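You operate a simulated robot arm through the tools that you are given. There is no shell and no other tool. Be economical: measure what you need, move in short steps, check, and stop when the job is done.

You are at the controls of a simulated two-armed robot. One attempt, no reset.

Task
Press the yellow button two times. Put one of the rolls from the top of the tall stool on the middle right shelf of the back rack. Fetch the small block from the top of the grey cabinet and set it on the upper middle right shelf of the near side rack. Push the left red drawer shut. Any order will do.

The check looks at the end state, three seconds after you hand in, the way a careful person would. Anything else that was tipped, shoved, dropped, spilled or broken makes it a failure.

Robot
Two 7-joint arms with two-finger parallel grippers on one trunk, on a base that drives. Base frame: it is fixed to the floor where the robot stands at the start and does not move with it; the origin is under the middle of the robot, x ahead of it, y to its left, z up. Units: mm, rad, N and s.
The left shoulder is at the start at [30, 119, 960], the right one opposite. With the tool pointing down near the work surface each hand reaches from about 280 to 680 mm from the robot's upright axis, wherever it stands, measured 20 degrees to its own side. Places, roughly: left red drawer [4200, -2200, 700]; middle right shelf of the back rack [1900, 4500, 900]; roll (5x5x4 cm) [3200, 2100, 900]; roll (6x6x5 cm) [3000, 2000, 900]; small block [3500, 3000, 750]; upper middle right shelf of the near side rack [-1300, 2000, 1200]; yellow button [500, -200, 900]. Payload 3.43 kg a hand.
The tool frame of a hand sits at the grasp point between the pads (the TCP): z along the fingers, y along the line on which they close. The tips reach 30 mm beyond it. Largest opening 94 mm; finger width 28, thickness 10; the body of the gripper, 50 by 96 mm, starts 55 mm behind the TCP.
Orientation is that of the tool frame in the base frame, as a unit quaternion [x, y, z, w]. With the fingers straight down and closing along the base's y, the tool's x points along the base's -x, its y along +y and its z along -z.

Tools
- The arms move only by the tool arm_command. It takes "left_targets", "right_targets" or both (then of equal length, played together; a hand with none holds still); each is a list of rows, each a list of 6 numbers: the shift along the tool's x, y, z in units of 50 mm (1.0 is 50 mm), then the turn, a rotation vector about the tool's x, y, z in units of 6 degrees (1.0 is 6 degrees). In form: [[x, y, z, rx, ry, rz], ...]. A call has 1 to 8 rows; each row shifts and turns the commanded pose from where the row before left it, along the tool's axes as they then stand. "left_grip" and "right_grip" are, for a hand that has rows, the gripper command, from -1 (fully open) to 1 (shut), values between in proportion, set as the call begins (left out, the last holds). A call with a number of a shift or a turn outside -1 to 1 is refused whole. Rows are played at 5 a second. More than 50 mm and 0.15 rad between two rows, or a gripper value outside its range, and nothing of the call is played. Where a pose cannot be reached the arm comes as near as it can. A force on the tool above 40 N (or 10 N above the force at the start of the call, whichever is more), or a blocked arm, ends the call early, and 0.2 s more pass. Each finger travels about 72 mm/s and halts on what it meets, pressing with about 42 N; the grip force reading is that of the motor and also rises with nothing between the fingers. The clock runs only during rows and for 0.2 s after the last one: add rows that do not move to give the fingers time. The reply holds the time, the measured pose of the TCP, the force on the tool along the base axes, the opening and the grip force, in the units named above and with some noise, with the torque about the TCP (base axes, N m) and any sound that the robot's microphone picked up.
- Cameras (640 x 400 px; columns grow to the right, rows downward): "scene" is now at [39.8, -42.1, 1669.6]; the picture's right is [-0.48, -0.88, 0.00], its down [-0.68, 0.38, -0.63] and it looks along [0.55, -0.30, -0.78] (base axes); focal length 264 px, centre (320, 200). "left" rides on the left gripper at [76, -14, -102] in its tool frame; the picture's right is [0.18, 0.98, 0.00], its down [-0.75, 0.14, -0.64] and it looks along [-0.63, 0.12, 0.77] (tool axes); focal length 243 px, centre (320, 200). "right" rides on the right gripper at [76, 14, -102] in its tool frame; the picture's right is [-0.18, 0.98, 0.00], its down [-0.75, -0.14, -0.64] and it looks along [-0.63, -0.12, 0.77] (tool axes); focal length 243 px, centre (320, 200). There is no depth. A picture from a camera that has moved, and an enlarged one, comes with that camera's place and axes in the base frame and with its lens. The place of the scene camera against the robot may be out by one fixed shift of up to 12 mm in any direction.
- camera(camera): a new picture of that camera. It takes no simulated time.
- raise_lower(by): slides the trunk up (or, below 0, down) by that many mm; the arms and the scene camera ride with it, the base frame stays. It gives what a move gives, with no picture.
- base_move(legs): drives the robot by 1 to 6 legs, each [ahead, turn to the left] in mm and rad, along the robot's own axes; the way and the turn of a leg run together, so that a leg with both is an arc; at most 1500 mm and 3.142 rad a leg. The arms and the cameras ride along, it lands a little off, and it stops where it bumps. It gives what a move gives.
- turn_head(pan, tilt): turns the head with the scene camera to pan (to the left, within 2.496 rad either way) and tilt (down, from -0.506 to 1.204), counted from straight ahead of the robot. It gives what a move gives.
- inspect(camera, box): a new picture of the part [left, top, right, bottom] of that camera's present view, enlarged. It takes no simulated time.
- job_done(): hands the job in; it is judged then, once.

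Work in short steps. Places have to be worked out from the pictures, the camera data and where the tool is seen: move nearer, look again, correct. Check each grasp and each placing, and mend what went wrong. You have 165 turns and 130 pictures in all, those below and enlarged ones among them. Open the grippers and draw the arms clear of the work before you hand the job in, unless the task says otherwise.

The tools are called after ">>>" by a JSON object that holds its "op" and its "data". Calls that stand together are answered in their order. arm_command: Moves the arms, as the interface text tells. Its arguments: {"type":"object","properties":{"left_targets":{"type":"array"},"left_grip":{"type":"number"},"right_targets":{"type":"array"},"right_grip":{"type":"number"}},"required":[]} The other tools are called the same way: raise_lower (by) slides the trunk up or down; base_move (legs) drives the base; turn_head (pan, tilt) turns the head that bears the scene camera; camera (camera) takes a picture; inspect (camera, box) takes an enlarged picture of a part of a camera's view; job_done () hands the job in.

At the start:

```text
time_s: 0.0
left_ee_pos: [429.9, -11.9, 1172.9]
left_tool_rot: [0.0, 1.0, -0.001, 0.0]
left_ft_force: [0.2, 0.7, -2.0]
left_torque: [0.0, 0.01, -0.01]
left_finger_gap: 94.2
left_grasp_force: 0.0
right_ee_pos: [306.2, -301.2, 1212.9]
right_tool_rot: [0.0, 1.0, 0.0, 0.0]
right_ft_force: [-0.6, 0.1, -0.3]
right_torque: [0.01, 0.04, 0.01]
right_finger_gap: 93.8
right_grasp_force: 0.0
trunk travel left (down, up): [-225.0, 185.0]
robot x, y, heading: [2.5, 2.6, 0.002]
head pan, tilt: [-0.503, 0.892]
```

scene: 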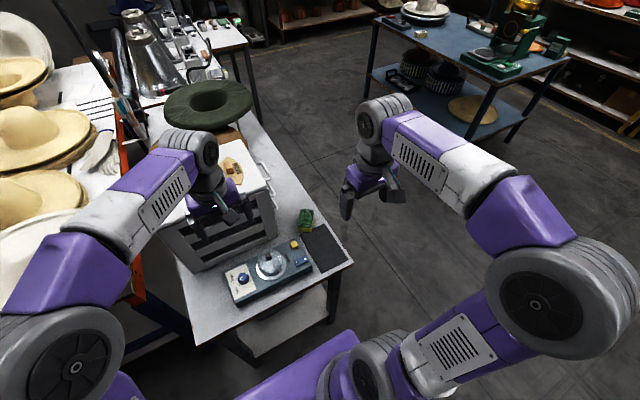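
right: 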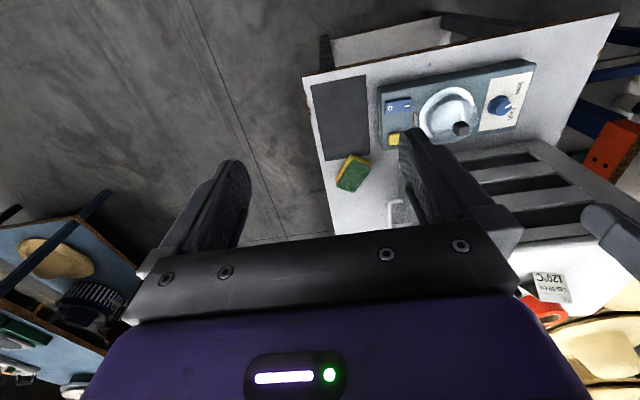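
left: 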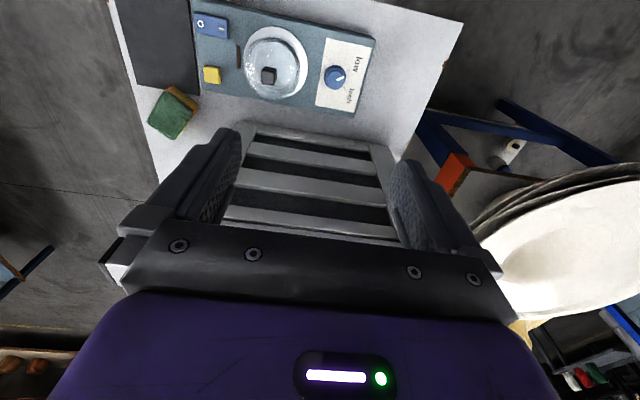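

I'll look more closely at the yellow button from the two cameras that see it.

>>> {"op": "inspect", "data": {"camera": "scene", "box": [210, 190, 370, 310]}}

>>> {"op": "inspect", "data": {"camera": "left", "box": [120, 0, 440, 200]}}

```text
3.33 times, centred on (290, 250) of scene
camera zoom: at [39.8, -42.1, 1669.6], right [-0.48, -0.88, 0.0], down [-0.68, 0.38, -0.63], along [0.55, -0.3, -0.78], focal length 880 px, centre (420, 33)
```

zoom: 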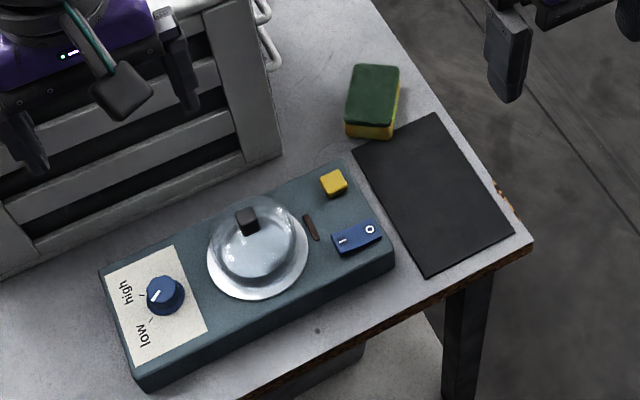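

```text
2.00 times, centred on (280, 100) of left
camera zoom: at [353.0, -25.9, 1276.8], right [-0.18, 0.98, 0.0], down [0.75, 0.14, 0.64], along [0.63, 0.12, -0.77], focal length 485 px, centre (400, 400)
```

zoom: 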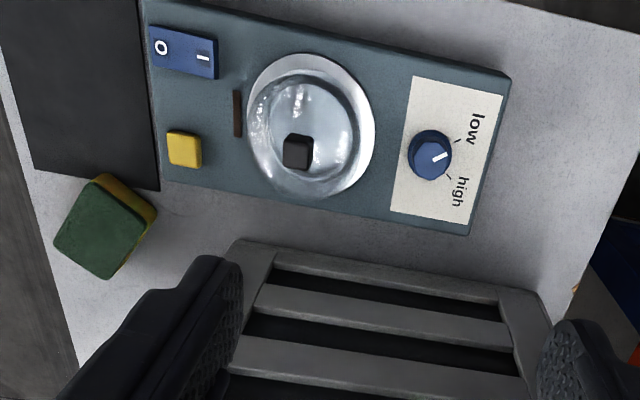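

The button sits around [469, -172, 878]. I'll shut the right gripper and bring it above the button, while moving the left hand up and away.

>>> {"op": "arm_command", "data": {"right_targets": [[-0.648, 0.516, 0.4, 0, 0, 0], [-0.648, 0.516, 0.4, 0, 0, 0], [-0.648, 0.516, 0.4, 0, 0, 0], [-0.648, 0.516, 0.4, 0, 0, 0], [-0.648, 0.516, 0.4, 0, 0, 0], [0, 0, 1, 0, 0, 0], [0, 0, 0.6, 0, 0, 0]], "left_targets": [[0, 0.5, -0.5, 0, 0, 0], [0, 0.5, -0.5, 0, 0, 0], [0, 0.5, -0.5, 0, 0, 0], [0, 0.5, -0.5, 0, 0, 0], [0, 0, 0, 0, 0, 0], [0, 0, 0, 0, 0, 0], [0, 0, 0, 0, 0, 0]], "right_grip": 1}}

>>> {"op": "camera", "data": {"camera": "right"}}

>>> {"op": "inspect", "data": {"camera": "scene", "box": [210, 170, 370, 290]}}

```text
time_s: 1.6
left_ee_pos: [429.1, 87.8, 1274.0]
left_tool_rot: [0.0, 1.0, 0.0, 0.0]
left_ft_force: [1.0, -0.3, -0.1]
left_torque: [0.03, 0.04, 0.05]
left_finger_gap: 93.9
left_grasp_force: 0.1
right_ee_pos: [467.4, -171.2, 1031.4]
right_tool_rot: [0.0, 1.0, -0.001, 0.0]
right_ft_force: [0.2, -0.3, -0.2]
right_torque: [0.04, -0.02, 0.0]
right_finger_gap: 0.0
right_grasp_force: 33.0
trunk travel left (down, up): [-225.0, 185.0]
robot x, y, heading: [0.8, 1.6, 0.0]
head pan, tilt: [-0.503, 0.892]
```

```text
124 pictures are left
camera right: at [391.1, -157.7, 1134.4], right [0.18, 0.98, 0.0], down [0.75, -0.14, 0.64], along [0.63, -0.12, -0.77], focal length 243 px, centre (320, 200)
```

right: 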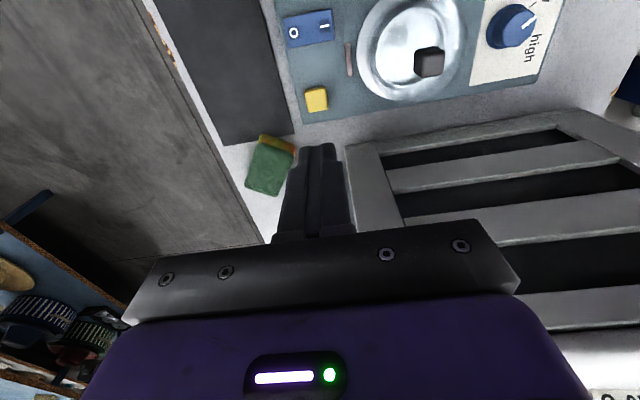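

```text
3.33 times, centred on (290, 230) of scene
camera zoom: at [40.4, -41.8, 1669.6], right [-0.48, -0.88, 0.0], down [-0.68, 0.38, -0.63], along [0.55, -0.3, -0.78], focal length 880 px, centre (420, 100)
```

zoom: 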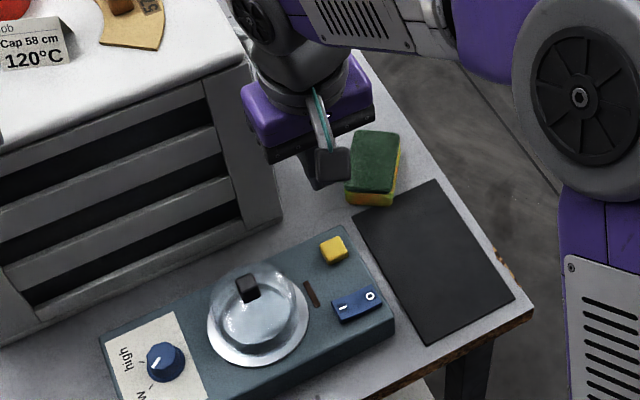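

The button reads as about [469, -174, 879]. I'll lower so that the tips are some 35 mm above it and check again.

>>> {"op": "arm_command", "data": {"right_targets": [[-0.03, -0.05, 0.9, 0, 0, 0], [0, 0, 0.9, 0, 0, 0], [0, 0, 0, 0, 0, 0]]}}

>>> {"op": "camera", "data": {"camera": "right"}}

>>> {"op": "inspect", "data": {"camera": "scene", "box": [250, 190, 330, 260]}}

```text
time_s: 2.4
left_ee_pos: [429.1, 88.0, 1273.9]
left_tool_rot: [0.001, 1.0, 0.0, 0.001]
left_ft_force: [-0.3, -0.5, -0.1]
left_torque: [-0.03, -0.01, -0.01]
left_finger_gap: 94.2
left_grasp_force: 0.1
right_ee_pos: [470.1, -172.7, 942.3]
right_tool_rot: [0.0, 1.0, 0.0, -0.001]
right_ft_force: [1.2, 0.4, 0.3]
right_torque: [-0.01, -0.01, -0.03]
right_finger_gap: 0.0
right_grasp_force: 33.4
trunk travel left (down, up): [-225.0, 185.0]
robot x, y, heading: [0.4, -1.5, 0.002]
head pan, tilt: [-0.503, 0.892]
```

```text
122 pictures are left
camera right: at [392.6, -160.2, 1045.1], right [0.18, 0.98, 0.0], down [0.75, -0.14, 0.64], along [0.63, -0.12, -0.77], focal length 243 px, centre (320, 200)
```

right: 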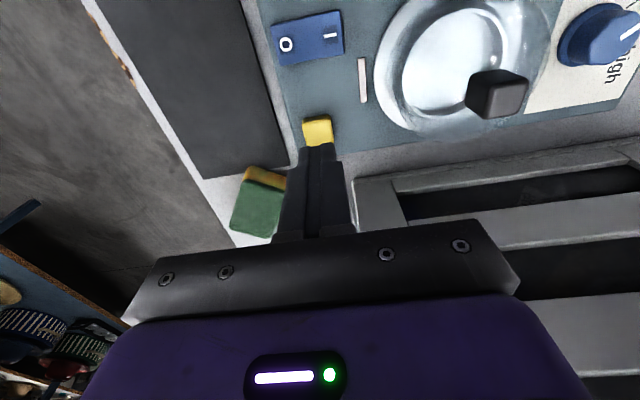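

```text
5.71 times, centred on (290, 225) of scene
camera zoom: at [39.3, -42.1, 1669.7], right [-0.48, -0.88, 0.0], down [-0.68, 0.38, -0.63], along [0.55, -0.3, -0.78], focal length 1509 px, centre (491, 57)
```

zoom: 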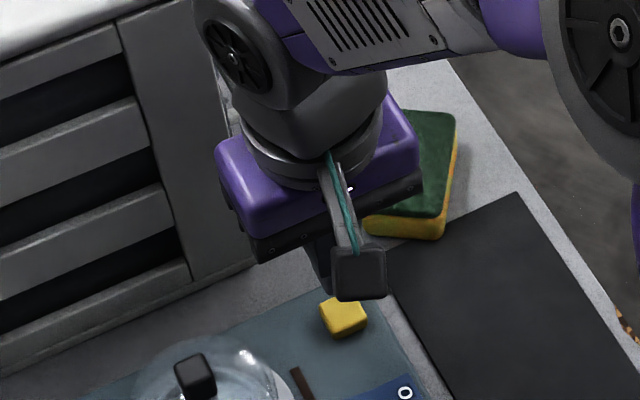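

Tips are over the button. I'll press down in small rows and watch the force and sound.

>>> {"op": "arm_command", "data": {"right_targets": [[0.03, -0.05, 0.4, 0, 0, 0], [0, 0, 0.16, 0, 0, 0], [0, 0, 0.08, 0, 0, 0], [0, 0, 0.08, 0, 0, 0], [0, 0, 0, 0, 0, 0]]}}

```text
time_s: 3.6
left_ee_pos: [429.5, 86.6, 1274.3]
left_tool_rot: [0.0, 1.0, 0.001, 0.0]
left_ft_force: [-0.2, 0.5, -0.2]
left_torque: [0.02, 0.01, 0.01]
left_finger_gap: 93.8
left_grasp_force: 0.1
right_ee_pos: [469.0, -176.0, 907.3]
right_tool_rot: [0.0, 1.0, 0.0, 0.0]
right_ft_force: [0.2, 0.6, -0.1]
right_torque: [0.04, -0.01, 0.0]
right_finger_gap: 0.1
right_grasp_force: 33.3
trunk travel left (down, up): [-225.0, 185.0]
robot x, y, heading: [-0.2, 1.6, -0.0]
head pan, tilt: [-0.503, 0.892]
```

No contact yet; I'll continue down by small rows.

>>> {"op": "arm_command", "data": {"right_targets": [[0, 0, 0.06, 0, 0, 0], [0, 0, 0.06, 0, 0, 0], [0, 0, 0, 0, 0, 0]]}}

>>> {"op": "camera", "data": {"camera": "right"}}

```text
time_s: 4.4
left_ee_pos: [428.4, 87.4, 1274.6]
left_tool_rot: [0.0, 1.0, 0.0, 0.0]
left_ft_force: [-0.2, 0.1, -0.7]
left_torque: [0.03, -0.03, 0.03]
left_finger_gap: 94.4
left_grasp_force: 0.1
right_ee_pos: [468.8, -176.6, 900.2]
right_tool_rot: [0.0, 1.0, 0.0, -0.001]
right_ft_force: [0.3, 0.0, 0.2]
right_torque: [0.02, 0.02, 0.0]
right_finger_gap: 0.0
right_grasp_force: 33.3
trunk travel left (down, up): [-225.0, 185.0]
robot x, y, heading: [2.0, 4.1, 0.001]
head pan, tilt: [-0.503, 0.892]
```

```text
120 pictures are left
camera right: at [391.5, -162.7, 1003.3], right [0.18, 0.98, 0.0], down [0.75, -0.14, 0.64], along [0.63, -0.12, -0.77], focal length 243 px, centre (320, 200)
```

right: 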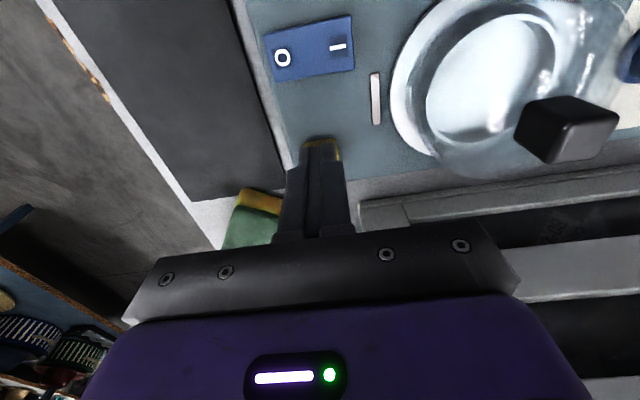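

The tips are just above the button. Continuing with 2 mm rows.

>>> {"op": "arm_command", "data": {"right_targets": [[0, 0, 0.04, 0, 0, 0], [0, 0, 0.04, 0, 0, 0], [0, 0, 0.04, 0, 0, 0], [0, 0, 0, 0, 0, 0]]}}

```text
time_s: 5.4
left_ee_pos: [428.8, 86.4, 1275.0]
left_tool_rot: [0.0, 1.0, 0.0, 0.0]
left_ft_force: [-0.2, 0.0, 0.7]
left_torque: [0.02, -0.03, -0.02]
left_finger_gap: 93.9
left_grasp_force: 0.0
right_ee_pos: [469.3, -177.1, 894.8]
right_tool_rot: [0.0, 1.0, 0.0, 0.0]
right_ft_force: [0.2, -0.4, 1.0]
right_torque: [0.02, 0.02, -0.01]
right_finger_gap: 0.0
right_grasp_force: 32.9
trunk travel left (down, up): [-225.0, 185.0]
robot x, y, heading: [1.2, 1.7, -0.001]
head pan, tilt: [-0.503, 0.892]
```

Possibly light contact (1 N). Further down.

>>> {"op": "arm_command", "data": {"right_targets": [[0, 0, 0.04, 0, 0, 0], [0, 0, 0.04, 0, 0, 0], [0, 0, 0.04, 0, 0, 0], [0, 0, 0, 0, 0, 0]]}}

>>> {"op": "inspect", "data": {"camera": "right", "box": [240, 80, 400, 200]}}

```text
time_s: 6.4
left_ee_pos: [429.7, 87.8, 1275.0]
left_tool_rot: [-0.001, 1.0, 0.0, 0.0]
left_ft_force: [0.3, -0.1, 0.1]
left_torque: [-0.02, -0.01, -0.01]
left_finger_gap: 93.9
left_grasp_force: 0.0
right_ee_pos: [469.4, -177.5, 888.7]
right_tool_rot: [0.0, 1.0, 0.0, 0.0]
right_ft_force: [-0.2, -0.7, 0.3]
right_torque: [0.01, 0.0, 0.01]
right_finger_gap: 0.0
right_grasp_force: 33.3
trunk travel left (down, up): [-225.0, 185.0]
robot x, y, heading: [1.4, 1.3, 0.0]
head pan, tilt: [-0.503, 0.892]
```

```text
3.33 times, centred on (320, 140) of right
camera zoom: at [391.9, -163.2, 991.6], right [0.18, 0.98, 0.0], down [0.75, -0.14, 0.64], along [0.63, -0.12, -0.77], focal length 809 px, centre (320, 400)
```

zoom: 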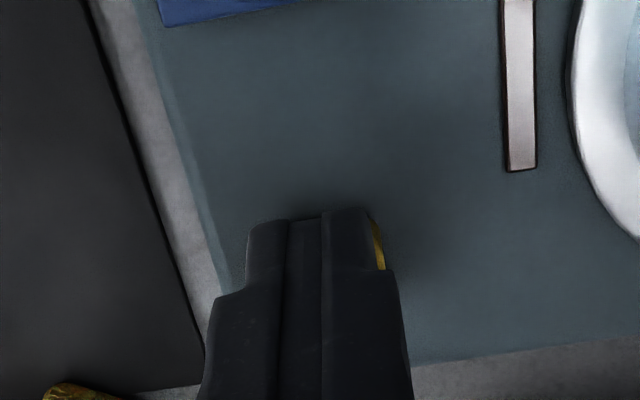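

Still no contact force; I check with the scene camera whether the tips are over the button.

>>> {"op": "inspect", "data": {"camera": "scene", "box": [250, 200, 330, 260]}}

```text
6.67 times, centred on (290, 230) of scene
camera zoom: at [39.7, -42.1, 1669.6], right [-0.48, -0.88, 0.0], down [-0.68, 0.38, -0.63], along [0.55, -0.3, -0.78], focal length 1761 px, centre (520, 0)
```

zoom: 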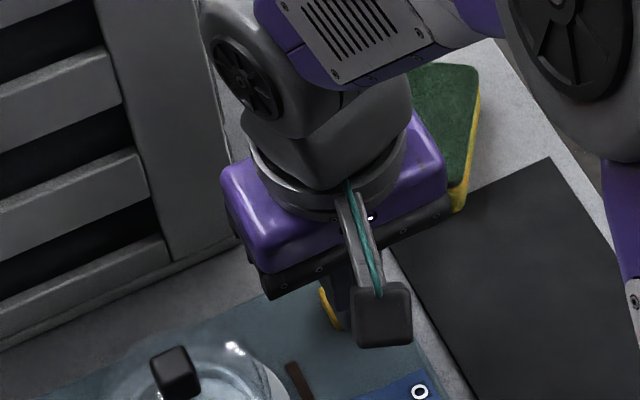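

The button's +y edge just peeks out beside the finger; I shift +3 mm in y and +4 in x and go on down.

>>> {"op": "arm_command", "data": {"right_targets": [[-0.08, 0.06, 0, 0, 0, 0], [0, 0, 0.04, 0, 0, 0], [0, 0, 0.04, 0, 0, 0], [0, 0, 0.04, 0, 0, 0], [0, 0, 0, 0, 0, 0]]}}

```text
time_s: 7.6
left_ee_pos: [429.2, 86.7, 1275.1]
left_tool_rot: [0.001, 1.0, 0.001, 0.0]
left_ft_force: [0.2, -0.7, -0.6]
left_torque: [0.01, 0.02, 0.0]
left_finger_gap: 94.0
left_grasp_force: 0.0
right_ee_pos: [472.6, -172.6, 883.2]
right_tool_rot: [0.0, 1.0, 0.0, 0.0]
right_ft_force: [-1.1, -0.6, 2.3]
right_torque: [0.02, -0.02, -0.01]
right_finger_gap: 0.0
right_grasp_force: 33.0
trunk travel left (down, up): [-225.0, 185.0]
robot x, y, heading: [-3.8, 1.0, 0.001]
head pan, tilt: [-0.503, 0.892]
heard: click
```

A click was heard: first press. I lift by 16 mm to release it, and watch for any further sound.

>>> {"op": "arm_command", "data": {"right_targets": [[0, 0, -0.16, 0, 0, 0], [0, 0, -0.16, 0, 0, 0], [0, 0, 0, 0, 0, 0]]}}

>>> {"op": "inspect", "data": {"camera": "right", "box": [240, 80, 400, 200]}}

```text
time_s: 8.4
left_ee_pos: [429.1, 87.0, 1274.7]
left_tool_rot: [0.001, 1.0, 0.001, 0.0]
left_ft_force: [0.0, 1.1, 0.8]
left_torque: [0.0, -0.03, 0.0]
left_finger_gap: 94.1
left_grasp_force: 0.1
right_ee_pos: [471.6, -173.7, 899.0]
right_tool_rot: [0.0, 1.0, 0.0, -0.001]
right_ft_force: [1.0, -0.1, 0.6]
right_torque: [-0.02, 0.04, 0.01]
right_finger_gap: 0.0
right_grasp_force: 33.4
trunk travel left (down, up): [-225.0, 185.0]
robot x, y, heading: [-2.5, -2.4, -0.002]
head pan, tilt: [-0.503, 0.892]
```

```text
3.33 times, centred on (320, 140) of right
camera zoom: at [396.3, -160.7, 1001.7], right [0.18, 0.98, 0.0], down [0.75, -0.14, 0.64], along [0.63, -0.12, -0.77], focal length 809 px, centre (320, 400)
```

zoom: 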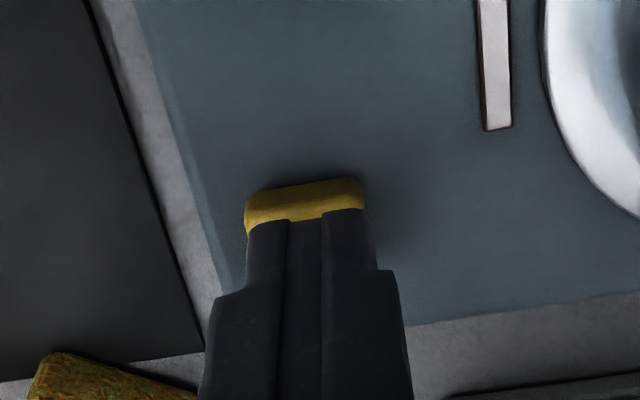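

The button has come back up. Second press with the same motion.

>>> {"op": "arm_command", "data": {"right_targets": [[0, 0, 0.16, 0, 0, 0], [0, 0, 0.08, 0, 0, 0], [0, 0, 0.04, 0, 0, 0], [0, 0, 0.04, 0, 0, 0], [0, 0, 0, 0, 0, 0]]}}

```text
time_s: 9.6
left_ee_pos: [428.7, 87.8, 1275.7]
left_tool_rot: [0.0, 1.0, 0.0, 0.0]
left_ft_force: [0.2, -0.5, 0.0]
left_torque: [0.01, -0.04, -0.01]
left_finger_gap: 93.7
left_grasp_force: 0.0
right_ee_pos: [472.5, -173.9, 883.0]
right_tool_rot: [-0.001, 1.0, 0.0, 0.0]
right_ft_force: [1.4, -1.7, 4.2]
right_torque: [-0.08, -0.05, 0.0]
right_finger_gap: 0.1
right_grasp_force: 33.0
trunk travel left (down, up): [-225.0, 185.0]
robot x, y, heading: [-1.4, 4.0, 0.003]
head pan, tilt: [-0.503, 0.892]
heard: click
```

Second click. I lift clear, retract a bit towards the body, and look around.

>>> {"op": "arm_command", "data": {"right_targets": [[0, 0, -0.5, 0, 0, 0], [0, 0, -1, 0, 0, 0], [0, 0, -1, 0, 0, 0], [0, 0, -1, 0, 0, 0], [0, 0, -1, 0, 0, 0], [0, 0, -1, 0, 0, 0], [0.7, -0.7, 0, 0, 0, 0], [0.7, -0.7, 0, 0, 0, 0]], "right_grip": -1}}

>>> {"op": "turn_head", "data": {"pan": 0, "tilt": 0.5}}

>>> {"op": "camera", "data": {"camera": "scene"}}

>>> {"op": "turn_head", "data": {"pan": 1.0, "tilt": 0.4}}

>>> {"op": "camera", "data": {"camera": "scene"}}

>>> {"op": "turn_head", "data": {"pan": 2.2, "tilt": 0.4}}

>>> {"op": "camera", "data": {"camera": "scene"}}

>>> {"op": "turn_head", "data": {"pan": -1.2, "tilt": 0.4}}

>>> {"op": "camera", "data": {"camera": "scene"}}

```text
time_s: 11.4
left_ee_pos: [429.0, 86.9, 1275.3]
left_tool_rot: [0.0, 1.0, 0.0, 0.0]
left_ft_force: [-0.2, -0.1, -0.1]
left_torque: [0.0, 0.01, 0.0]
left_finger_gap: 94.1
left_grasp_force: 0.1
right_ee_pos: [404.6, -244.0, 1158.3]
right_tool_rot: [0.0, 1.0, 0.0, 0.0]
right_ft_force: [0.4, -0.1, -0.3]
right_torque: [0.0, -0.02, 0.01]
right_finger_gap: 93.9
right_grasp_force: 0.1
trunk travel left (down, up): [-225.0, 185.0]
robot x, y, heading: [0.3, 0.5, 0.001]
head pan, tilt: [-0.503, 0.892]
```

```text
time_s: 12.3
left_ee_pos: [429.3, 87.4, 1274.0]
left_tool_rot: [0.0, 1.0, 0.0, 0.0]
left_ft_force: [-0.6, -0.6, -0.8]
left_torque: [0.03, -0.01, 0.01]
left_finger_gap: 94.2
left_grasp_force: 0.1
right_ee_pos: [406.5, -243.1, 1158.0]
right_tool_rot: [-0.001, 1.0, 0.001, 0.0]
right_ft_force: [0.2, 0.2, -0.2]
right_torque: [0.04, 0.03, 0.05]
right_finger_gap: 94.2
right_grasp_force: 0.2
trunk travel left (down, up): [-225.0, 185.0]
robot x, y, heading: [-1.5, 1.9, -0.001]
head pan, tilt: [0.0, 0.499]
```

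```text
116 pictures are left
camera scene: at [64.2, -5.5, 1702.7], right [0.0, -1.0, 0.0], down [-0.48, 0.0, -0.88], along [0.88, 0.0, -0.48], focal length 264 px, centre (320, 200)
```

scene: 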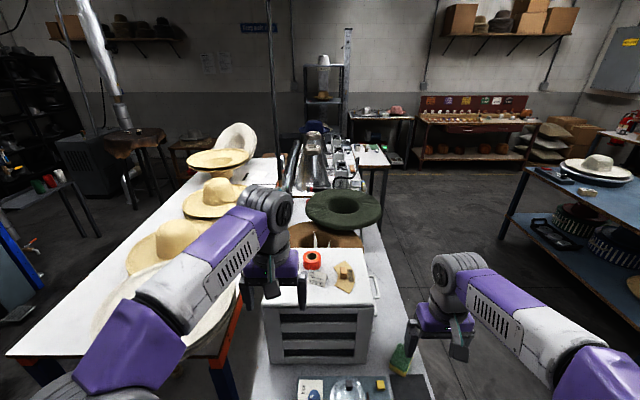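

```text
time_s: 13.6
left_ee_pos: [428.5, 86.8, 1274.9]
left_tool_rot: [0.0, 1.0, 0.001, 0.0]
left_ft_force: [0.1, 0.1, -0.1]
left_torque: [0.0, 0.01, 0.01]
left_finger_gap: 94.0
left_grasp_force: 0.1
right_ee_pos: [405.0, -243.3, 1159.6]
right_tool_rot: [0.0, 1.0, 0.0, 0.0]
right_ft_force: [0.5, 0.0, 0.2]
right_torque: [0.03, 0.02, 0.02]
right_finger_gap: 94.1
right_grasp_force: 0.0
trunk travel left (down, up): [-225.0, 185.0]
robot x, y, heading: [0.7, 4.7, -0.002]
head pan, tilt: [1.0, 0.4]
```

```text
115 pictures are left
camera scene: at [23.3, 72.5, 1711.9], right [0.84, -0.54, 0.0], down [-0.21, -0.33, -0.92], along [0.5, 0.77, -0.39], focal length 264 px, centre (320, 200)
```

scene: 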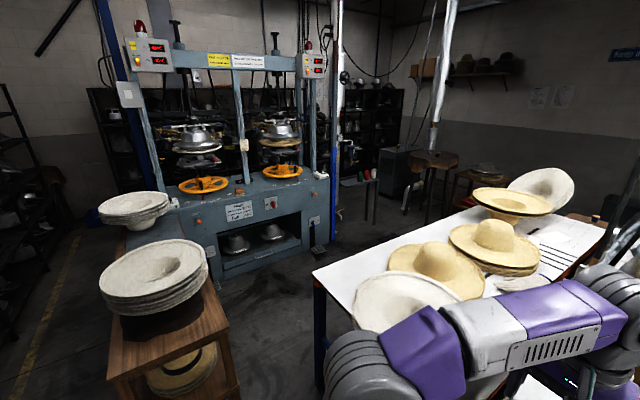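

```text
time_s: 15.0
left_ee_pos: [429.0, 87.9, 1274.9]
left_tool_rot: [0.001, 1.0, 0.0, 0.0]
left_ft_force: [0.2, -0.3, 0.2]
left_torque: [0.01, 0.02, 0.02]
left_finger_gap: 94.2
left_grasp_force: 0.1
right_ee_pos: [406.3, -243.6, 1158.7]
right_tool_rot: [0.0, 1.0, 0.001, 0.0]
right_ft_force: [-0.2, 0.2, 0.3]
right_torque: [0.0, 0.01, -0.01]
right_finger_gap: 93.8
right_grasp_force: 0.0
trunk travel left (down, up): [-225.0, 185.0]
robot x, y, heading: [3.4, -3.3, 0.003]
head pan, tilt: [2.201, 0.4]
```

```text
114 pictures are left
camera scene: at [-81.3, 69.5, 1711.9], right [0.81, 0.59, 0.0], down [0.23, -0.31, -0.92], along [-0.54, 0.74, -0.39], focal length 264 px, centre (320, 200)
```

scene: 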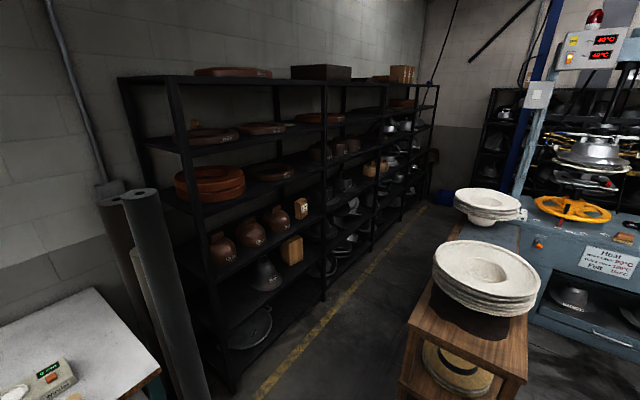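

```text
time_s: 17.9
left_ee_pos: [428.9, 86.9, 1274.6]
left_tool_rot: [0.0, 1.0, 0.001, 0.0]
left_ft_force: [0.6, -0.1, -0.4]
left_torque: [0.01, 0.03, 0.01]
left_finger_gap: 93.8
left_grasp_force: 0.1
right_ee_pos: [404.9, -244.1, 1157.8]
right_tool_rot: [0.001, 1.0, 0.0, 0.0]
right_ft_force: [-0.1, -0.2, -0.3]
right_torque: [0.01, -0.02, 0.01]
right_finger_gap: 94.1
right_grasp_force: 0.0
trunk travel left (down, up): [-225.0, 185.0]
robot x, y, heading: [0.5, -4.4, 0.001]
head pan, tilt: [-1.201, 0.4]
```

```text
113 pictures are left
camera scene: at [6.7, -91.8, 1711.9], right [-0.93, -0.36, 0.0], down [-0.14, 0.36, -0.92], along [0.33, -0.86, -0.39], focal length 264 px, centre (320, 200)
```

scene: 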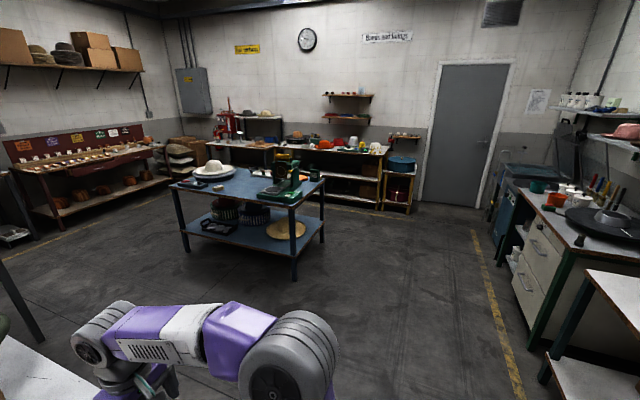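

Both presses done. I map the routes: look more closely to the left gap and to the front far area.

>>> {"op": "turn_head", "data": {"pan": 1.5, "tilt": 0.65}}

>>> {"op": "camera", "data": {"camera": "scene"}}

>>> {"op": "turn_head", "data": {"pan": 0.4, "tilt": 0.25}}

>>> {"op": "inspect", "data": {"camera": "scene", "box": [120, 60, 600, 360]}}

>>> {"op": "turn_head", "data": {"pan": -0.5, "tilt": 0.3}}

>>> {"op": "inspect", "data": {"camera": "scene", "box": [0, 50, 480, 350]}}

```text
time_s: 20.3
left_ee_pos: [429.3, 87.3, 1274.8]
left_tool_rot: [0.0, 1.0, 0.0, 0.0]
left_ft_force: [0.5, 0.4, -0.4]
left_torque: [0.0, -0.01, -0.01]
left_finger_gap: 93.7
left_grasp_force: 0.0
right_ee_pos: [405.7, -243.8, 1157.2]
right_tool_rot: [0.0, 1.0, 0.0, 0.0]
right_ft_force: [0.8, 0.4, 0.3]
right_torque: [0.02, 0.02, 0.03]
right_finger_gap: 93.9
right_grasp_force: 0.1
trunk travel left (down, up): [-225.0, 185.0]
robot x, y, heading: [-2.5, 1.9, 0.002]
head pan, tilt: [1.499, 0.649]
```

```text
112 pictures are left
camera scene: at [-20.5, 81.2, 1689.4], right [1.0, -0.07, 0.0], down [-0.04, -0.6, -0.8], along [0.06, 0.79, -0.6], focal length 264 px, centre (320, 200)
```

scene: 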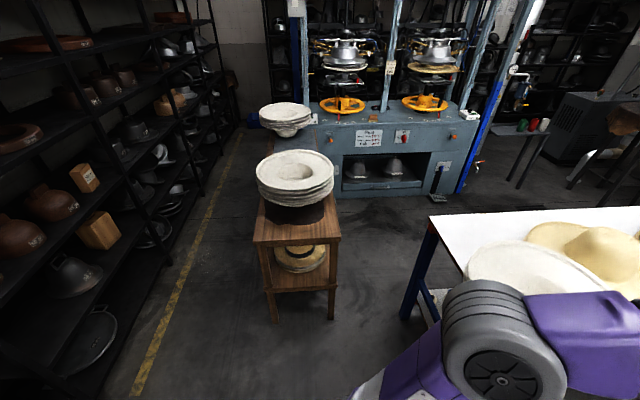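

```text
time_s: 21.6
left_ee_pos: [428.5, 87.4, 1273.6]
left_tool_rot: [0.0, 1.0, -0.001, 0.0]
left_ft_force: [-0.3, -0.8, 0.3]
left_torque: [-0.02, -0.01, 0.01]
left_finger_gap: 93.9
left_grasp_force: 0.1
right_ee_pos: [405.6, -243.1, 1156.9]
right_tool_rot: [0.0, 1.0, 0.0, 0.001]
right_ft_force: [1.4, 0.0, -0.8]
right_torque: [0.0, 0.03, -0.03]
right_finger_gap: 93.8
right_grasp_force: 0.1
trunk travel left (down, up): [-225.0, 185.0]
robot x, y, heading: [-2.0, -2.9, 0.003]
head pan, tilt: [0.4, 0.25]
```

```text
1.33 times, centred on (360, 210) of scene
camera zoom: at [59.2, 31.0, 1725.9], right [0.39, -0.92, 0.0], down [-0.23, -0.1, -0.97], along [0.89, 0.38, -0.25], focal length 352 px, centre (267, 187)
```

zoom: 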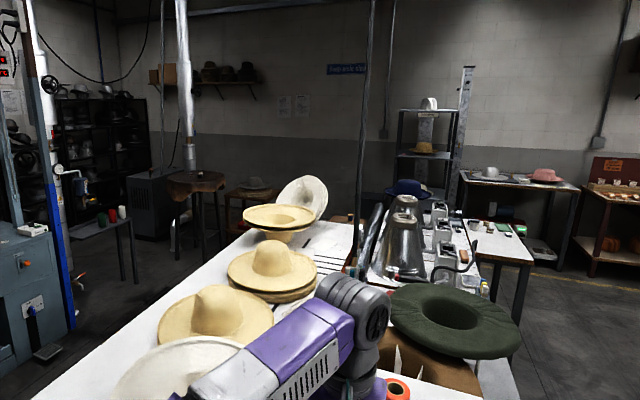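

```text
time_s: 22.8
left_ee_pos: [430.3, 87.8, 1274.6]
left_tool_rot: [0.0, 1.0, 0.0, 0.001]
left_ft_force: [-0.1, -0.6, -0.8]
left_torque: [0.02, -0.03, 0.0]
left_finger_gap: 93.9
left_grasp_force: 0.1
right_ee_pos: [405.3, -243.8, 1158.8]
right_tool_rot: [0.0, 1.0, 0.0, 0.0]
right_ft_force: [-0.7, 0.4, -1.0]
right_torque: [0.0, 0.01, -0.01]
right_finger_gap: 94.3
right_grasp_force: 0.0
trunk travel left (down, up): [-225.0, 185.0]
robot x, y, heading: [0.8, -1.4, 0.002]
head pan, tilt: [-0.499, 0.3]
```

```text
1.33 times, centred on (240, 200) of scene
camera zoom: at [55.2, -50.0, 1721.2], right [-0.48, -0.88, 0.0], down [-0.26, 0.14, -0.96], along [0.84, -0.46, -0.3], focal length 352 px, centre (427, 200)
```

zoom: 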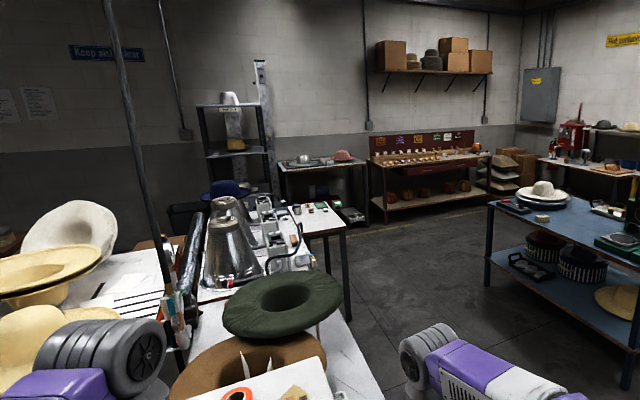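

Best route: around the right side (lane y≈-1100), to the drawers first, then left to the stool and cabinet. First I tuck both arms.

>>> {"op": "arm_command", "data": {"left_targets": [[0.9, 0.2, 0, 0, 0, 0], [0.9, 0.3, 0, 0, 0, 0], [0.8, 0.5, 0, 0, 0, 0]], "right_targets": [[0.9, 0, -0.3, 0, 0, 0], [0.8, 0.3, -0.9, 0, 0, 0], [0.5, 0.3, -0.8, 0, 0, 0]]}}

>>> {"op": "base_move", "data": {"legs": [[0, -1.571], [1100, 0], [0, 1.571], [1400, 0]]}}

>>> {"op": "turn_head", "data": {"pan": -0.4, "tilt": 0.3}}

>>> {"op": "camera", "data": {"camera": "scene"}}

>>> {"op": "turn_head", "data": {"pan": 0.8, "tilt": 0.3}}

>>> {"op": "camera", "data": {"camera": "scene"}}

```text
refused: row 2 steps farther than a row can; nothing moved
```

```text
time_s: 42.6
left_ee_pos: [1816.4, -1047.7, 1274.4]
left_tool_rot: [0.01, 1.0, 0.0, 0.0]
left_ft_force: [0.2, -0.1, -0.7]
left_torque: [0.01, 0.0, 0.0]
left_finger_gap: 94.2
left_grasp_force: 0.0
right_ee_pos: [1786.9, -1378.9, 1157.6]
right_tool_rot: [0.009, 1.0, 0.0, -0.001]
right_ft_force: [-0.2, 0.1, 1.4]
right_torque: [0.01, 0.0, 0.02]
right_finger_gap: 93.7
right_grasp_force: 0.1
trunk travel left (down, up): [-225.0, 185.0]
robot x, y, heading: [1383.7, -1129.2, -0.017]
head pan, tilt: [-0.499, 0.3]
```

```text
time_s: 43.3
left_ee_pos: [1817.7, -1047.3, 1274.9]
left_tool_rot: [0.01, 1.0, 0.0, 0.0]
left_ft_force: [-0.3, 0.1, -0.4]
left_torque: [0.02, 0.0, 0.01]
left_finger_gap: 94.1
left_grasp_force: 0.2
right_ee_pos: [1786.2, -1378.3, 1158.0]
right_tool_rot: [0.01, 1.0, 0.0, 0.0]
right_ft_force: [0.8, 0.5, 0.3]
right_torque: [-0.01, 0.02, -0.01]
right_finger_gap: 94.1
right_grasp_force: 0.1
trunk travel left (down, up): [-225.0, 185.0]
robot x, y, heading: [1387.2, -1129.9, -0.016]
head pan, tilt: [-0.4, 0.3]
```

```text
109 pictures are left
camera scene: at [1444.3, -1170.0, 1721.2], right [-0.41, -0.91, 0.0], down [-0.27, 0.12, -0.96], along [0.87, -0.39, -0.3], focal length 264 px, centre (320, 200)
```

scene: 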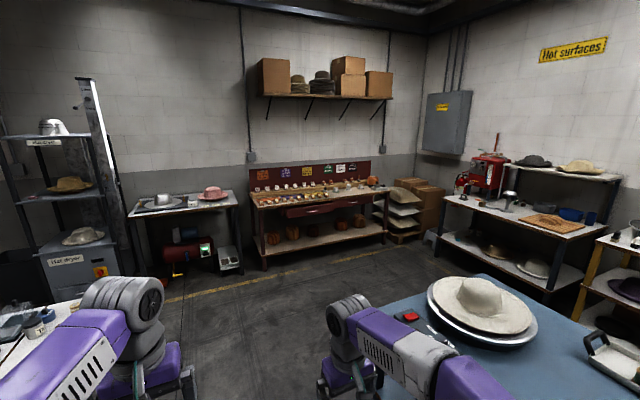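

```text
time_s: 44.7
left_ee_pos: [1816.8, -1046.9, 1275.4]
left_tool_rot: [0.01, 1.0, -0.001, 0.0]
left_ft_force: [0.1, -0.5, -0.8]
left_torque: [-0.01, 0.02, -0.03]
left_finger_gap: 94.0
left_grasp_force: 0.1
right_ee_pos: [1786.0, -1377.4, 1158.5]
right_tool_rot: [0.009, 1.0, 0.001, 0.0]
right_ft_force: [-0.8, 0.5, -0.6]
right_torque: [0.0, 0.02, 0.01]
right_finger_gap: 93.8
right_grasp_force: 0.0
trunk travel left (down, up): [-225.0, 185.0]
robot x, y, heading: [1378.8, -1128.2, -0.022]
head pan, tilt: [0.799, 0.3]
```

```text
108 pictures are left
camera scene: at [1425.4, -1066.4, 1721.2], right [0.7, -0.71, 0.0], down [-0.21, -0.21, -0.96], along [0.68, 0.67, -0.3], focal length 264 px, centre (320, 200)
```

scene: 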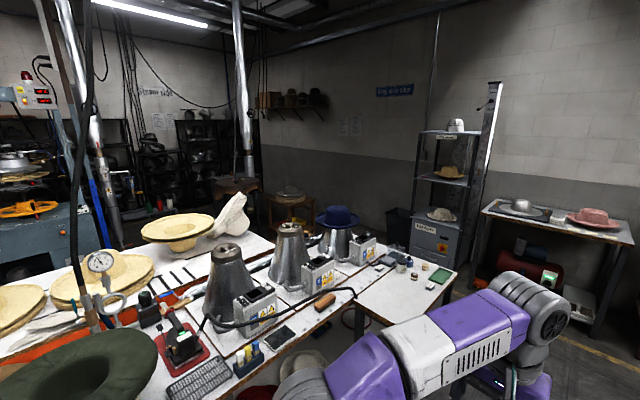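

I zoom in on the red bench's drawers.

>>> {"op": "turn_head", "data": {"pan": -0.35, "tilt": 0.3}}

>>> {"op": "inspect", "data": {"camera": "scene", "box": [230, 140, 430, 265]}}

```text
time_s: 46.1
left_ee_pos: [1815.9, -1047.6, 1274.7]
left_tool_rot: [0.009, 1.0, 0.0, 0.001]
left_ft_force: [0.4, 0.1, 1.1]
left_torque: [0.01, 0.01, 0.02]
left_finger_gap: 94.0
left_grasp_force: 0.1
right_ee_pos: [1786.1, -1378.4, 1158.4]
right_tool_rot: [0.009, 1.0, -0.001, 0.0]
right_ft_force: [0.2, -0.5, -0.2]
right_torque: [0.0, -0.01, 0.02]
right_finger_gap: 94.0
right_grasp_force: 0.0
trunk travel left (down, up): [-225.0, 185.0]
robot x, y, heading: [1388.9, -1125.6, -0.017]
head pan, tilt: [-0.351, 0.3]
```

```text
3.20 times, centred on (330, 202) of scene
camera zoom: at [1446.1, -1165.7, 1721.2], right [-0.36, -0.93, 0.0], down [-0.28, 0.11, -0.96], along [0.89, -0.34, -0.3], focal length 845 px, centre (288, 192)
```

zoom: 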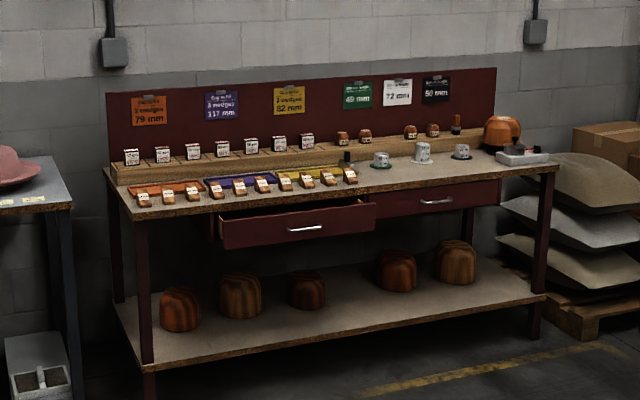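

The left drawer is open about 150 mm, front at roughly [4055, -2225, 700]. I'll drive to stand in front of it at about (3300, -2080) facing +x.

>>> {"op": "base_move", "data": {"legs": [[1400, 0], [0, -1.065], [1080, 0], [0, 1.08]]}}

>>> {"op": "turn_head", "data": {"pan": -0.15, "tilt": 0.8}}

>>> {"op": "camera", "data": {"camera": "scene"}}

```text
time_s: 63.5
left_ee_pos: [3719.5, -1985.5, 1274.3]
left_tool_rot: [-0.008, 1.0, 0.0, 0.0]
left_ft_force: [0.3, 0.7, -0.3]
left_torque: [0.0, -0.06, -0.01]
left_finger_gap: 93.8
left_grasp_force: 0.0
right_ee_pos: [3701.5, -2317.4, 1158.3]
right_tool_rot: [-0.009, 1.0, 0.0, 0.0]
right_ft_force: [-0.3, 0.0, 0.8]
right_torque: [-0.06, -0.02, -0.02]
right_finger_gap: 94.1
right_grasp_force: 0.0
trunk travel left (down, up): [-225.0, 185.0]
robot x, y, heading: [3292.6, -2077.8, 0.019]
head pan, tilt: [-0.351, 0.3]
```

```text
time_s: 64.4
left_ee_pos: [3719.8, -1985.4, 1274.3]
left_tool_rot: [-0.008, 1.0, -0.001, 0.0]
left_ft_force: [-0.5, 0.1, -0.5]
left_torque: [0.0, 0.01, 0.0]
left_finger_gap: 94.1
left_grasp_force: 0.0
right_ee_pos: [3703.3, -2317.4, 1158.7]
right_tool_rot: [-0.009, 1.0, 0.001, 0.0]
right_ft_force: [-0.4, -0.8, -0.3]
right_torque: [0.02, 0.0, -0.03]
right_finger_gap: 94.2
right_grasp_force: 0.1
trunk travel left (down, up): [-225.0, 185.0]
robot x, y, heading: [3290.5, -2082.9, 0.015]
head pan, tilt: [-0.15, 0.799]
```

```text
106 pictures are left
camera scene: at [3345.7, -2097.6, 1676.9], right [-0.13, -0.99, 0.0], down [-0.71, 0.09, -0.7], along [0.69, -0.09, -0.72], focal length 264 px, centre (320, 200)
```

scene: 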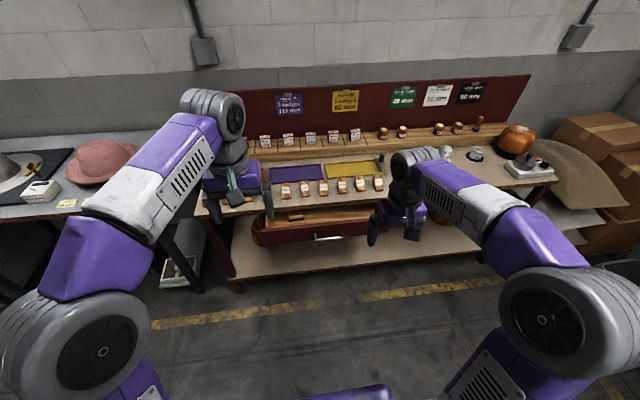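

Handle is at about [4040, -2225, 705]. I turn the right hand so the fingers point forward (+x) and shut them.

>>> {"op": "arm_command", "data": {"right_targets": [[0, 0, 0, 0, -1, 0], [0, 0, 0, 0, -1, 0], [0, 0, 0, 0, -1, 0], [0, 0, 0, 0, -1, 0], [0, 0, 0, 0, -1, 0], [0, 0, 0, 0, -1, 0], [0, 0, 0, 0, -1, 0], [0, 0, 0, 0, -1, 0]], "right_grip": 1}}

>>> {"op": "arm_command", "data": {"right_targets": [[0, 0, 0, 0, -1, 0], [0, 0, 0, 0, -1, 0], [0, 0, 0, 0, -1, 0], [0, 0, 0, 0, -1, 0], [0, 0, 0, 0, -1, 0], [0, 0, 0, 0, -1, 0], [0, 0, 0, 0, -1, 0], [0, 0, 0, 0, 0, 0]]}}

```text
time_s: 66.2
left_ee_pos: [3720.2, -1986.1, 1275.6]
left_tool_rot: [-0.01, 1.0, 0.001, 0.0]
left_ft_force: [-0.3, -0.4, -0.1]
left_torque: [0.0, 0.02, -0.01]
left_finger_gap: 94.2
left_grasp_force: 0.0
right_ee_pos: [3701.4, -2317.4, 1158.7]
right_tool_rot: [-0.008, 0.913, 0.003, 0.407]
right_ft_force: [0.6, -0.2, -0.6]
right_torque: [-0.01, 0.02, 0.04]
right_finger_gap: 0.1
right_grasp_force: 33.2
trunk travel left (down, up): [-225.0, 185.0]
robot x, y, heading: [3289.2, -2082.5, 0.019]
head pan, tilt: [-0.15, 0.799]
```

```text
time_s: 68.0
left_ee_pos: [3718.9, -1984.1, 1275.4]
left_tool_rot: [-0.009, 1.0, -0.001, -0.001]
left_ft_force: [0.9, 0.4, -0.8]
left_torque: [-0.01, 0.03, 0.01]
left_finger_gap: 94.1
left_grasp_force: 0.0
right_ee_pos: [3749.3, -2335.9, 1184.6]
right_tool_rot: [-0.007, 0.707, 0.007, 0.708]
right_ft_force: [0.5, 0.3, -0.1]
right_torque: [-0.02, 0.01, -0.01]
right_finger_gap: 0.1
right_grasp_force: 32.9
right hand out of reach, approached as far as the arm can: row 3, 4, 5, 6, 7
trunk travel left (down, up): [-225.0, 185.0]
robot x, y, heading: [3290.0, -2080.0, 0.018]
head pan, tilt: [-0.15, 0.799]
```

Now horizontal. I lower the hand toward z≈700 and slightly forward, away from the body.

>>> {"op": "arm_command", "data": {"right_targets": [[0, 0, 1, 0, 0, 0], [0, 0, 1, 0, 0, 0], [1, 0, 0, 0, 0, 0], [1, 0, 0, 0, 0, 0], [1, 0, 0, 0, 0, 0], [1, 0, 0, 0, 0, 0], [1, 0, 0, 0, 0, 0], [1, 0, 0, 0, 0, 0]]}}

>>> {"op": "arm_command", "data": {"right_targets": [[1, 0, 0, 0, 0, 0], [1, 0, 0, 0, 0, 0], [1, 0, 0, 0, 0, 0], [0, 0, 0, 0, 0, 0]]}}

>>> {"op": "camera", "data": {"camera": "scene"}}

>>> {"op": "camera", "data": {"camera": "right"}}

```text
time_s: 69.8
left_ee_pos: [3721.5, -1986.5, 1274.9]
left_tool_rot: [-0.008, 1.0, 0.0, -0.001]
left_ft_force: [-0.5, 0.4, -0.3]
left_torque: [-0.04, 0.04, 0.02]
left_finger_gap: 93.8
left_grasp_force: 0.0
right_ee_pos: [3849.9, -2335.5, 884.1]
right_tool_rot: [-0.007, 0.706, 0.007, 0.708]
right_ft_force: [-0.6, 0.7, -0.1]
right_torque: [-0.01, 0.01, 0.01]
right_finger_gap: 0.1
right_grasp_force: 33.0
trunk travel left (down, up): [-225.0, 185.0]
robot x, y, heading: [3290.2, -2082.6, 0.02]
head pan, tilt: [-0.15, 0.799]
```

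```text
time_s: 70.8
left_ee_pos: [3719.8, -1985.8, 1274.7]
left_tool_rot: [-0.008, 1.0, 0.0, 0.0]
left_ft_force: [-0.4, 0.2, -0.6]
left_torque: [0.01, -0.01, -0.01]
left_finger_gap: 93.8
left_grasp_force: 0.0
right_ee_pos: [3849.0, -2334.7, 734.4]
right_tool_rot: [-0.007, 0.707, 0.007, 0.707]
right_ft_force: [0.0, -0.1, 0.6]
right_torque: [0.01, 0.0, -0.02]
right_finger_gap: 0.0
right_grasp_force: 33.6
trunk travel left (down, up): [-225.0, 185.0]
robot x, y, heading: [3292.9, -2081.0, 0.013]
head pan, tilt: [-0.15, 0.799]
```

```text
105 pictures are left
camera scene: at [3345.2, -2097.5, 1676.9], right [-0.13, -0.99, 0.0], down [-0.71, 0.09, -0.7], along [0.69, -0.09, -0.72], focal length 264 px, centre (320, 200)
```

scene: 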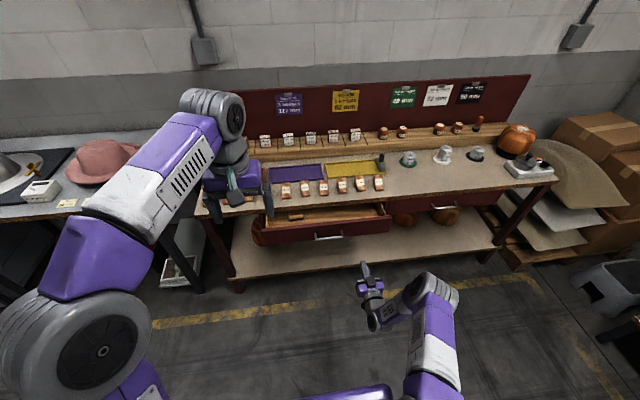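

```text
104 pictures are left
camera right: at [3746.6, -2323.0, 659.4], right [-0.02, 0.98, 0.18], down [-0.64, -0.15, 0.75], along [0.77, -0.1, 0.63], focal length 243 px, centre (320, 200)
```

right: 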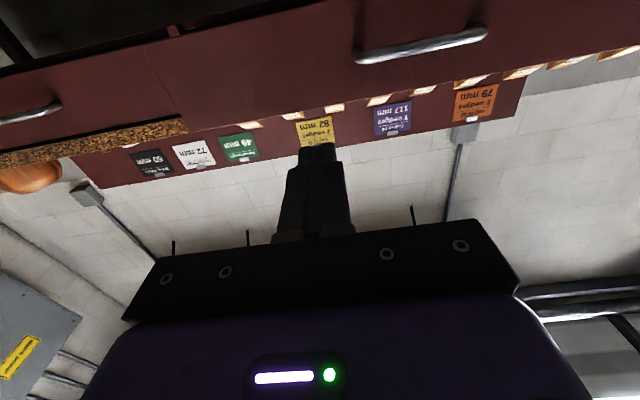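

The drawer front spans roughly y -1950..-2520, z 670..775. I shift the hand to y≈-2290, z≈720, pull it back 100 mm and then drive 230 mm ahead.

>>> {"op": "arm_command", "data": {"right_targets": [[0.3, 0.5, -0.8, 0, 0, 0], [0, 0.4, -0.9, 0, 0, 0], [0, 0, -0.3, 0, 0, 0], [0, 0, 0, 0, 0, 0]]}}

>>> {"op": "base_move", "data": {"legs": [[230, 0]]}}

>>> {"op": "camera", "data": {"camera": "right"}}

>>> {"op": "camera", "data": {"camera": "scene"}}

```text
time_s: 71.8
left_ee_pos: [3719.6, -1985.6, 1274.0]
left_tool_rot: [-0.009, 1.0, -0.001, 0.001]
left_ft_force: [-0.3, -0.4, 1.0]
left_torque: [-0.01, 0.0, -0.04]
left_finger_gap: 94.0
left_grasp_force: 0.0
right_ee_pos: [3750.1, -2291.5, 719.5]
right_tool_rot: [-0.007, 0.706, 0.007, 0.708]
right_ft_force: [0.2, -0.2, 0.6]
right_torque: [-0.02, 0.02, -0.04]
right_finger_gap: 0.0
right_grasp_force: 33.0
trunk travel left (down, up): [-225.0, 185.0]
robot x, y, heading: [3290.6, -2083.1, 0.016]
head pan, tilt: [-0.15, 0.799]
```

```text
time_s: 73.5
left_ee_pos: [3950.9, -1980.3, 1274.3]
left_tool_rot: [-0.01, 1.0, -0.001, 0.0]
left_ft_force: [-0.2, -0.3, -0.5]
left_torque: [-0.01, 0.03, -0.01]
left_finger_gap: 94.0
left_grasp_force: 0.0
right_ee_pos: [3979.8, -2286.2, 719.4]
right_tool_rot: [-0.007, 0.707, 0.007, 0.707]
right_ft_force: [-0.2, -0.7, -0.1]
right_torque: [0.0, 0.01, 0.0]
right_finger_gap: 0.0
right_grasp_force: 32.9
trunk travel left (down, up): [-225.0, 185.0]
robot x, y, heading: [3519.8, -2075.8, 0.018]
head pan, tilt: [-0.15, 0.799]
```

```text
103 pictures are left
camera right: at [3876.7, -2274.8, 644.0], right [-0.02, 0.98, 0.18], down [-0.64, -0.15, 0.75], along [0.77, -0.1, 0.63], focal length 243 px, centre (320, 200)
```

right: 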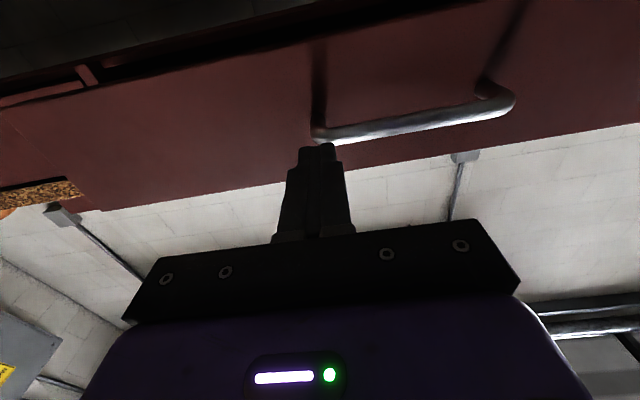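

```text
102 pictures are left
camera scene: at [3575.7, -2093.3, 1676.8], right [-0.13, -0.99, 0.0], down [-0.71, 0.09, -0.7], along [0.69, -0.09, -0.72], focal length 264 px, centre (320, 200)
```

scene: 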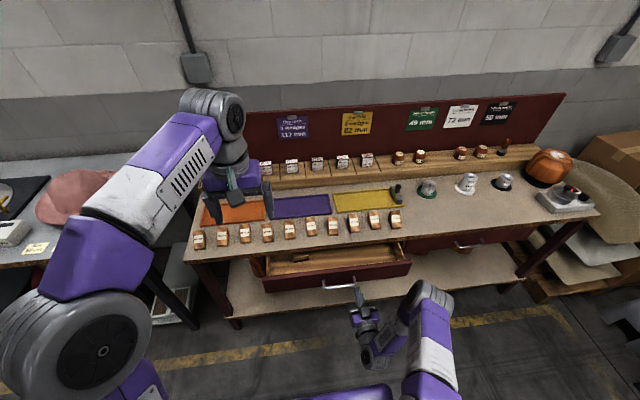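

The tip is in line with the handle's end; I shift 35 mm to the right and then move forward to touch the face.

>>> {"op": "arm_command", "data": {"right_targets": [[0, -0.7, 0, 0, 0, 0], [0, 0, 0.5, 0, 0, 0], [0, 0, 0.4, 0, 0, 0], [0, 0, 0.4, 0, 0, 0], [0, 0, 0, 0, 0, 0]]}}

>>> {"op": "camera", "data": {"camera": "right"}}

```text
time_s: 74.7
left_ee_pos: [3948.2, -1981.0, 1274.7]
left_tool_rot: [-0.01, 1.0, 0.001, 0.0]
left_ft_force: [-0.7, -0.7, 0.0]
left_torque: [0.02, 0.03, 0.0]
left_finger_gap: 94.0
left_grasp_force: 0.1
right_ee_pos: [4044.2, -2320.2, 719.9]
right_tool_rot: [-0.007, 0.707, 0.007, 0.707]
right_ft_force: [-0.4, 0.0, -0.4]
right_torque: [0.04, 0.0, 0.0]
right_finger_gap: 0.1
right_grasp_force: 32.5
trunk travel left (down, up): [-225.0, 185.0]
robot x, y, heading: [3523.6, -2074.2, 0.021]
head pan, tilt: [-0.15, 0.799]
```

```text
101 pictures are left
camera right: at [3940.5, -2309.0, 644.1], right [-0.02, 0.98, 0.18], down [-0.64, -0.15, 0.75], along [0.77, -0.1, 0.63], focal length 243 px, centre (320, 200)
```

right: 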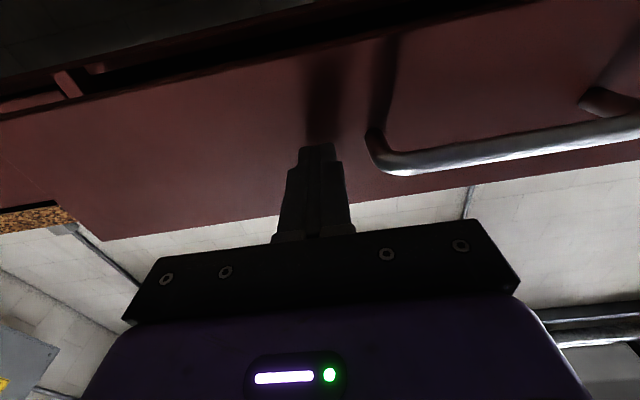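

Not touching yet; the tip is beside the handle. I keep pushing forward in modest rows.

>>> {"op": "arm_command", "data": {"right_targets": [[0, 0, 0.4, 0, 0, 0], [0, 0, 0.4, 0, 0, 0], [0, 0, 0.4, 0, 0, 0], [0, 0, 0.4, 0, 0, 0], [0, 0, 0, 0, 0, 0]]}}

>>> {"op": "inspect", "data": {"camera": "scene", "box": [180, 190, 460, 360]}}

```text
time_s: 75.9
left_ee_pos: [3948.6, -1981.4, 1273.8]
left_tool_rot: [-0.01, 1.0, 0.0, 0.001]
left_ft_force: [-0.8, -0.9, -0.5]
left_torque: [0.02, -0.02, -0.04]
left_finger_gap: 94.1
left_grasp_force: 0.1
right_ee_pos: [4126.4, -2319.0, 717.5]
right_tool_rot: [-0.007, 0.707, 0.007, 0.707]
right_ft_force: [-0.7, 0.6, 0.1]
right_torque: [0.02, -0.01, -0.01]
right_finger_gap: 0.0
right_grasp_force: 33.2
trunk travel left (down, up): [-225.0, 185.0]
robot x, y, heading: [3520.4, -2076.0, 0.023]
head pan, tilt: [-0.15, 0.799]
```

```text
2.29 times, centred on (320, 275) of scene
camera zoom: at [3574.4, -2093.4, 1676.8], right [-0.13, -0.99, 0.0], down [-0.71, 0.09, -0.7], along [0.69, -0.09, -0.72], focal length 604 px, centre (320, 29)
```

zoom: 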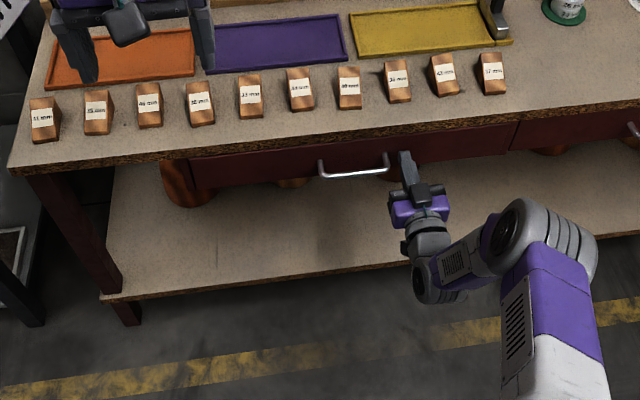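

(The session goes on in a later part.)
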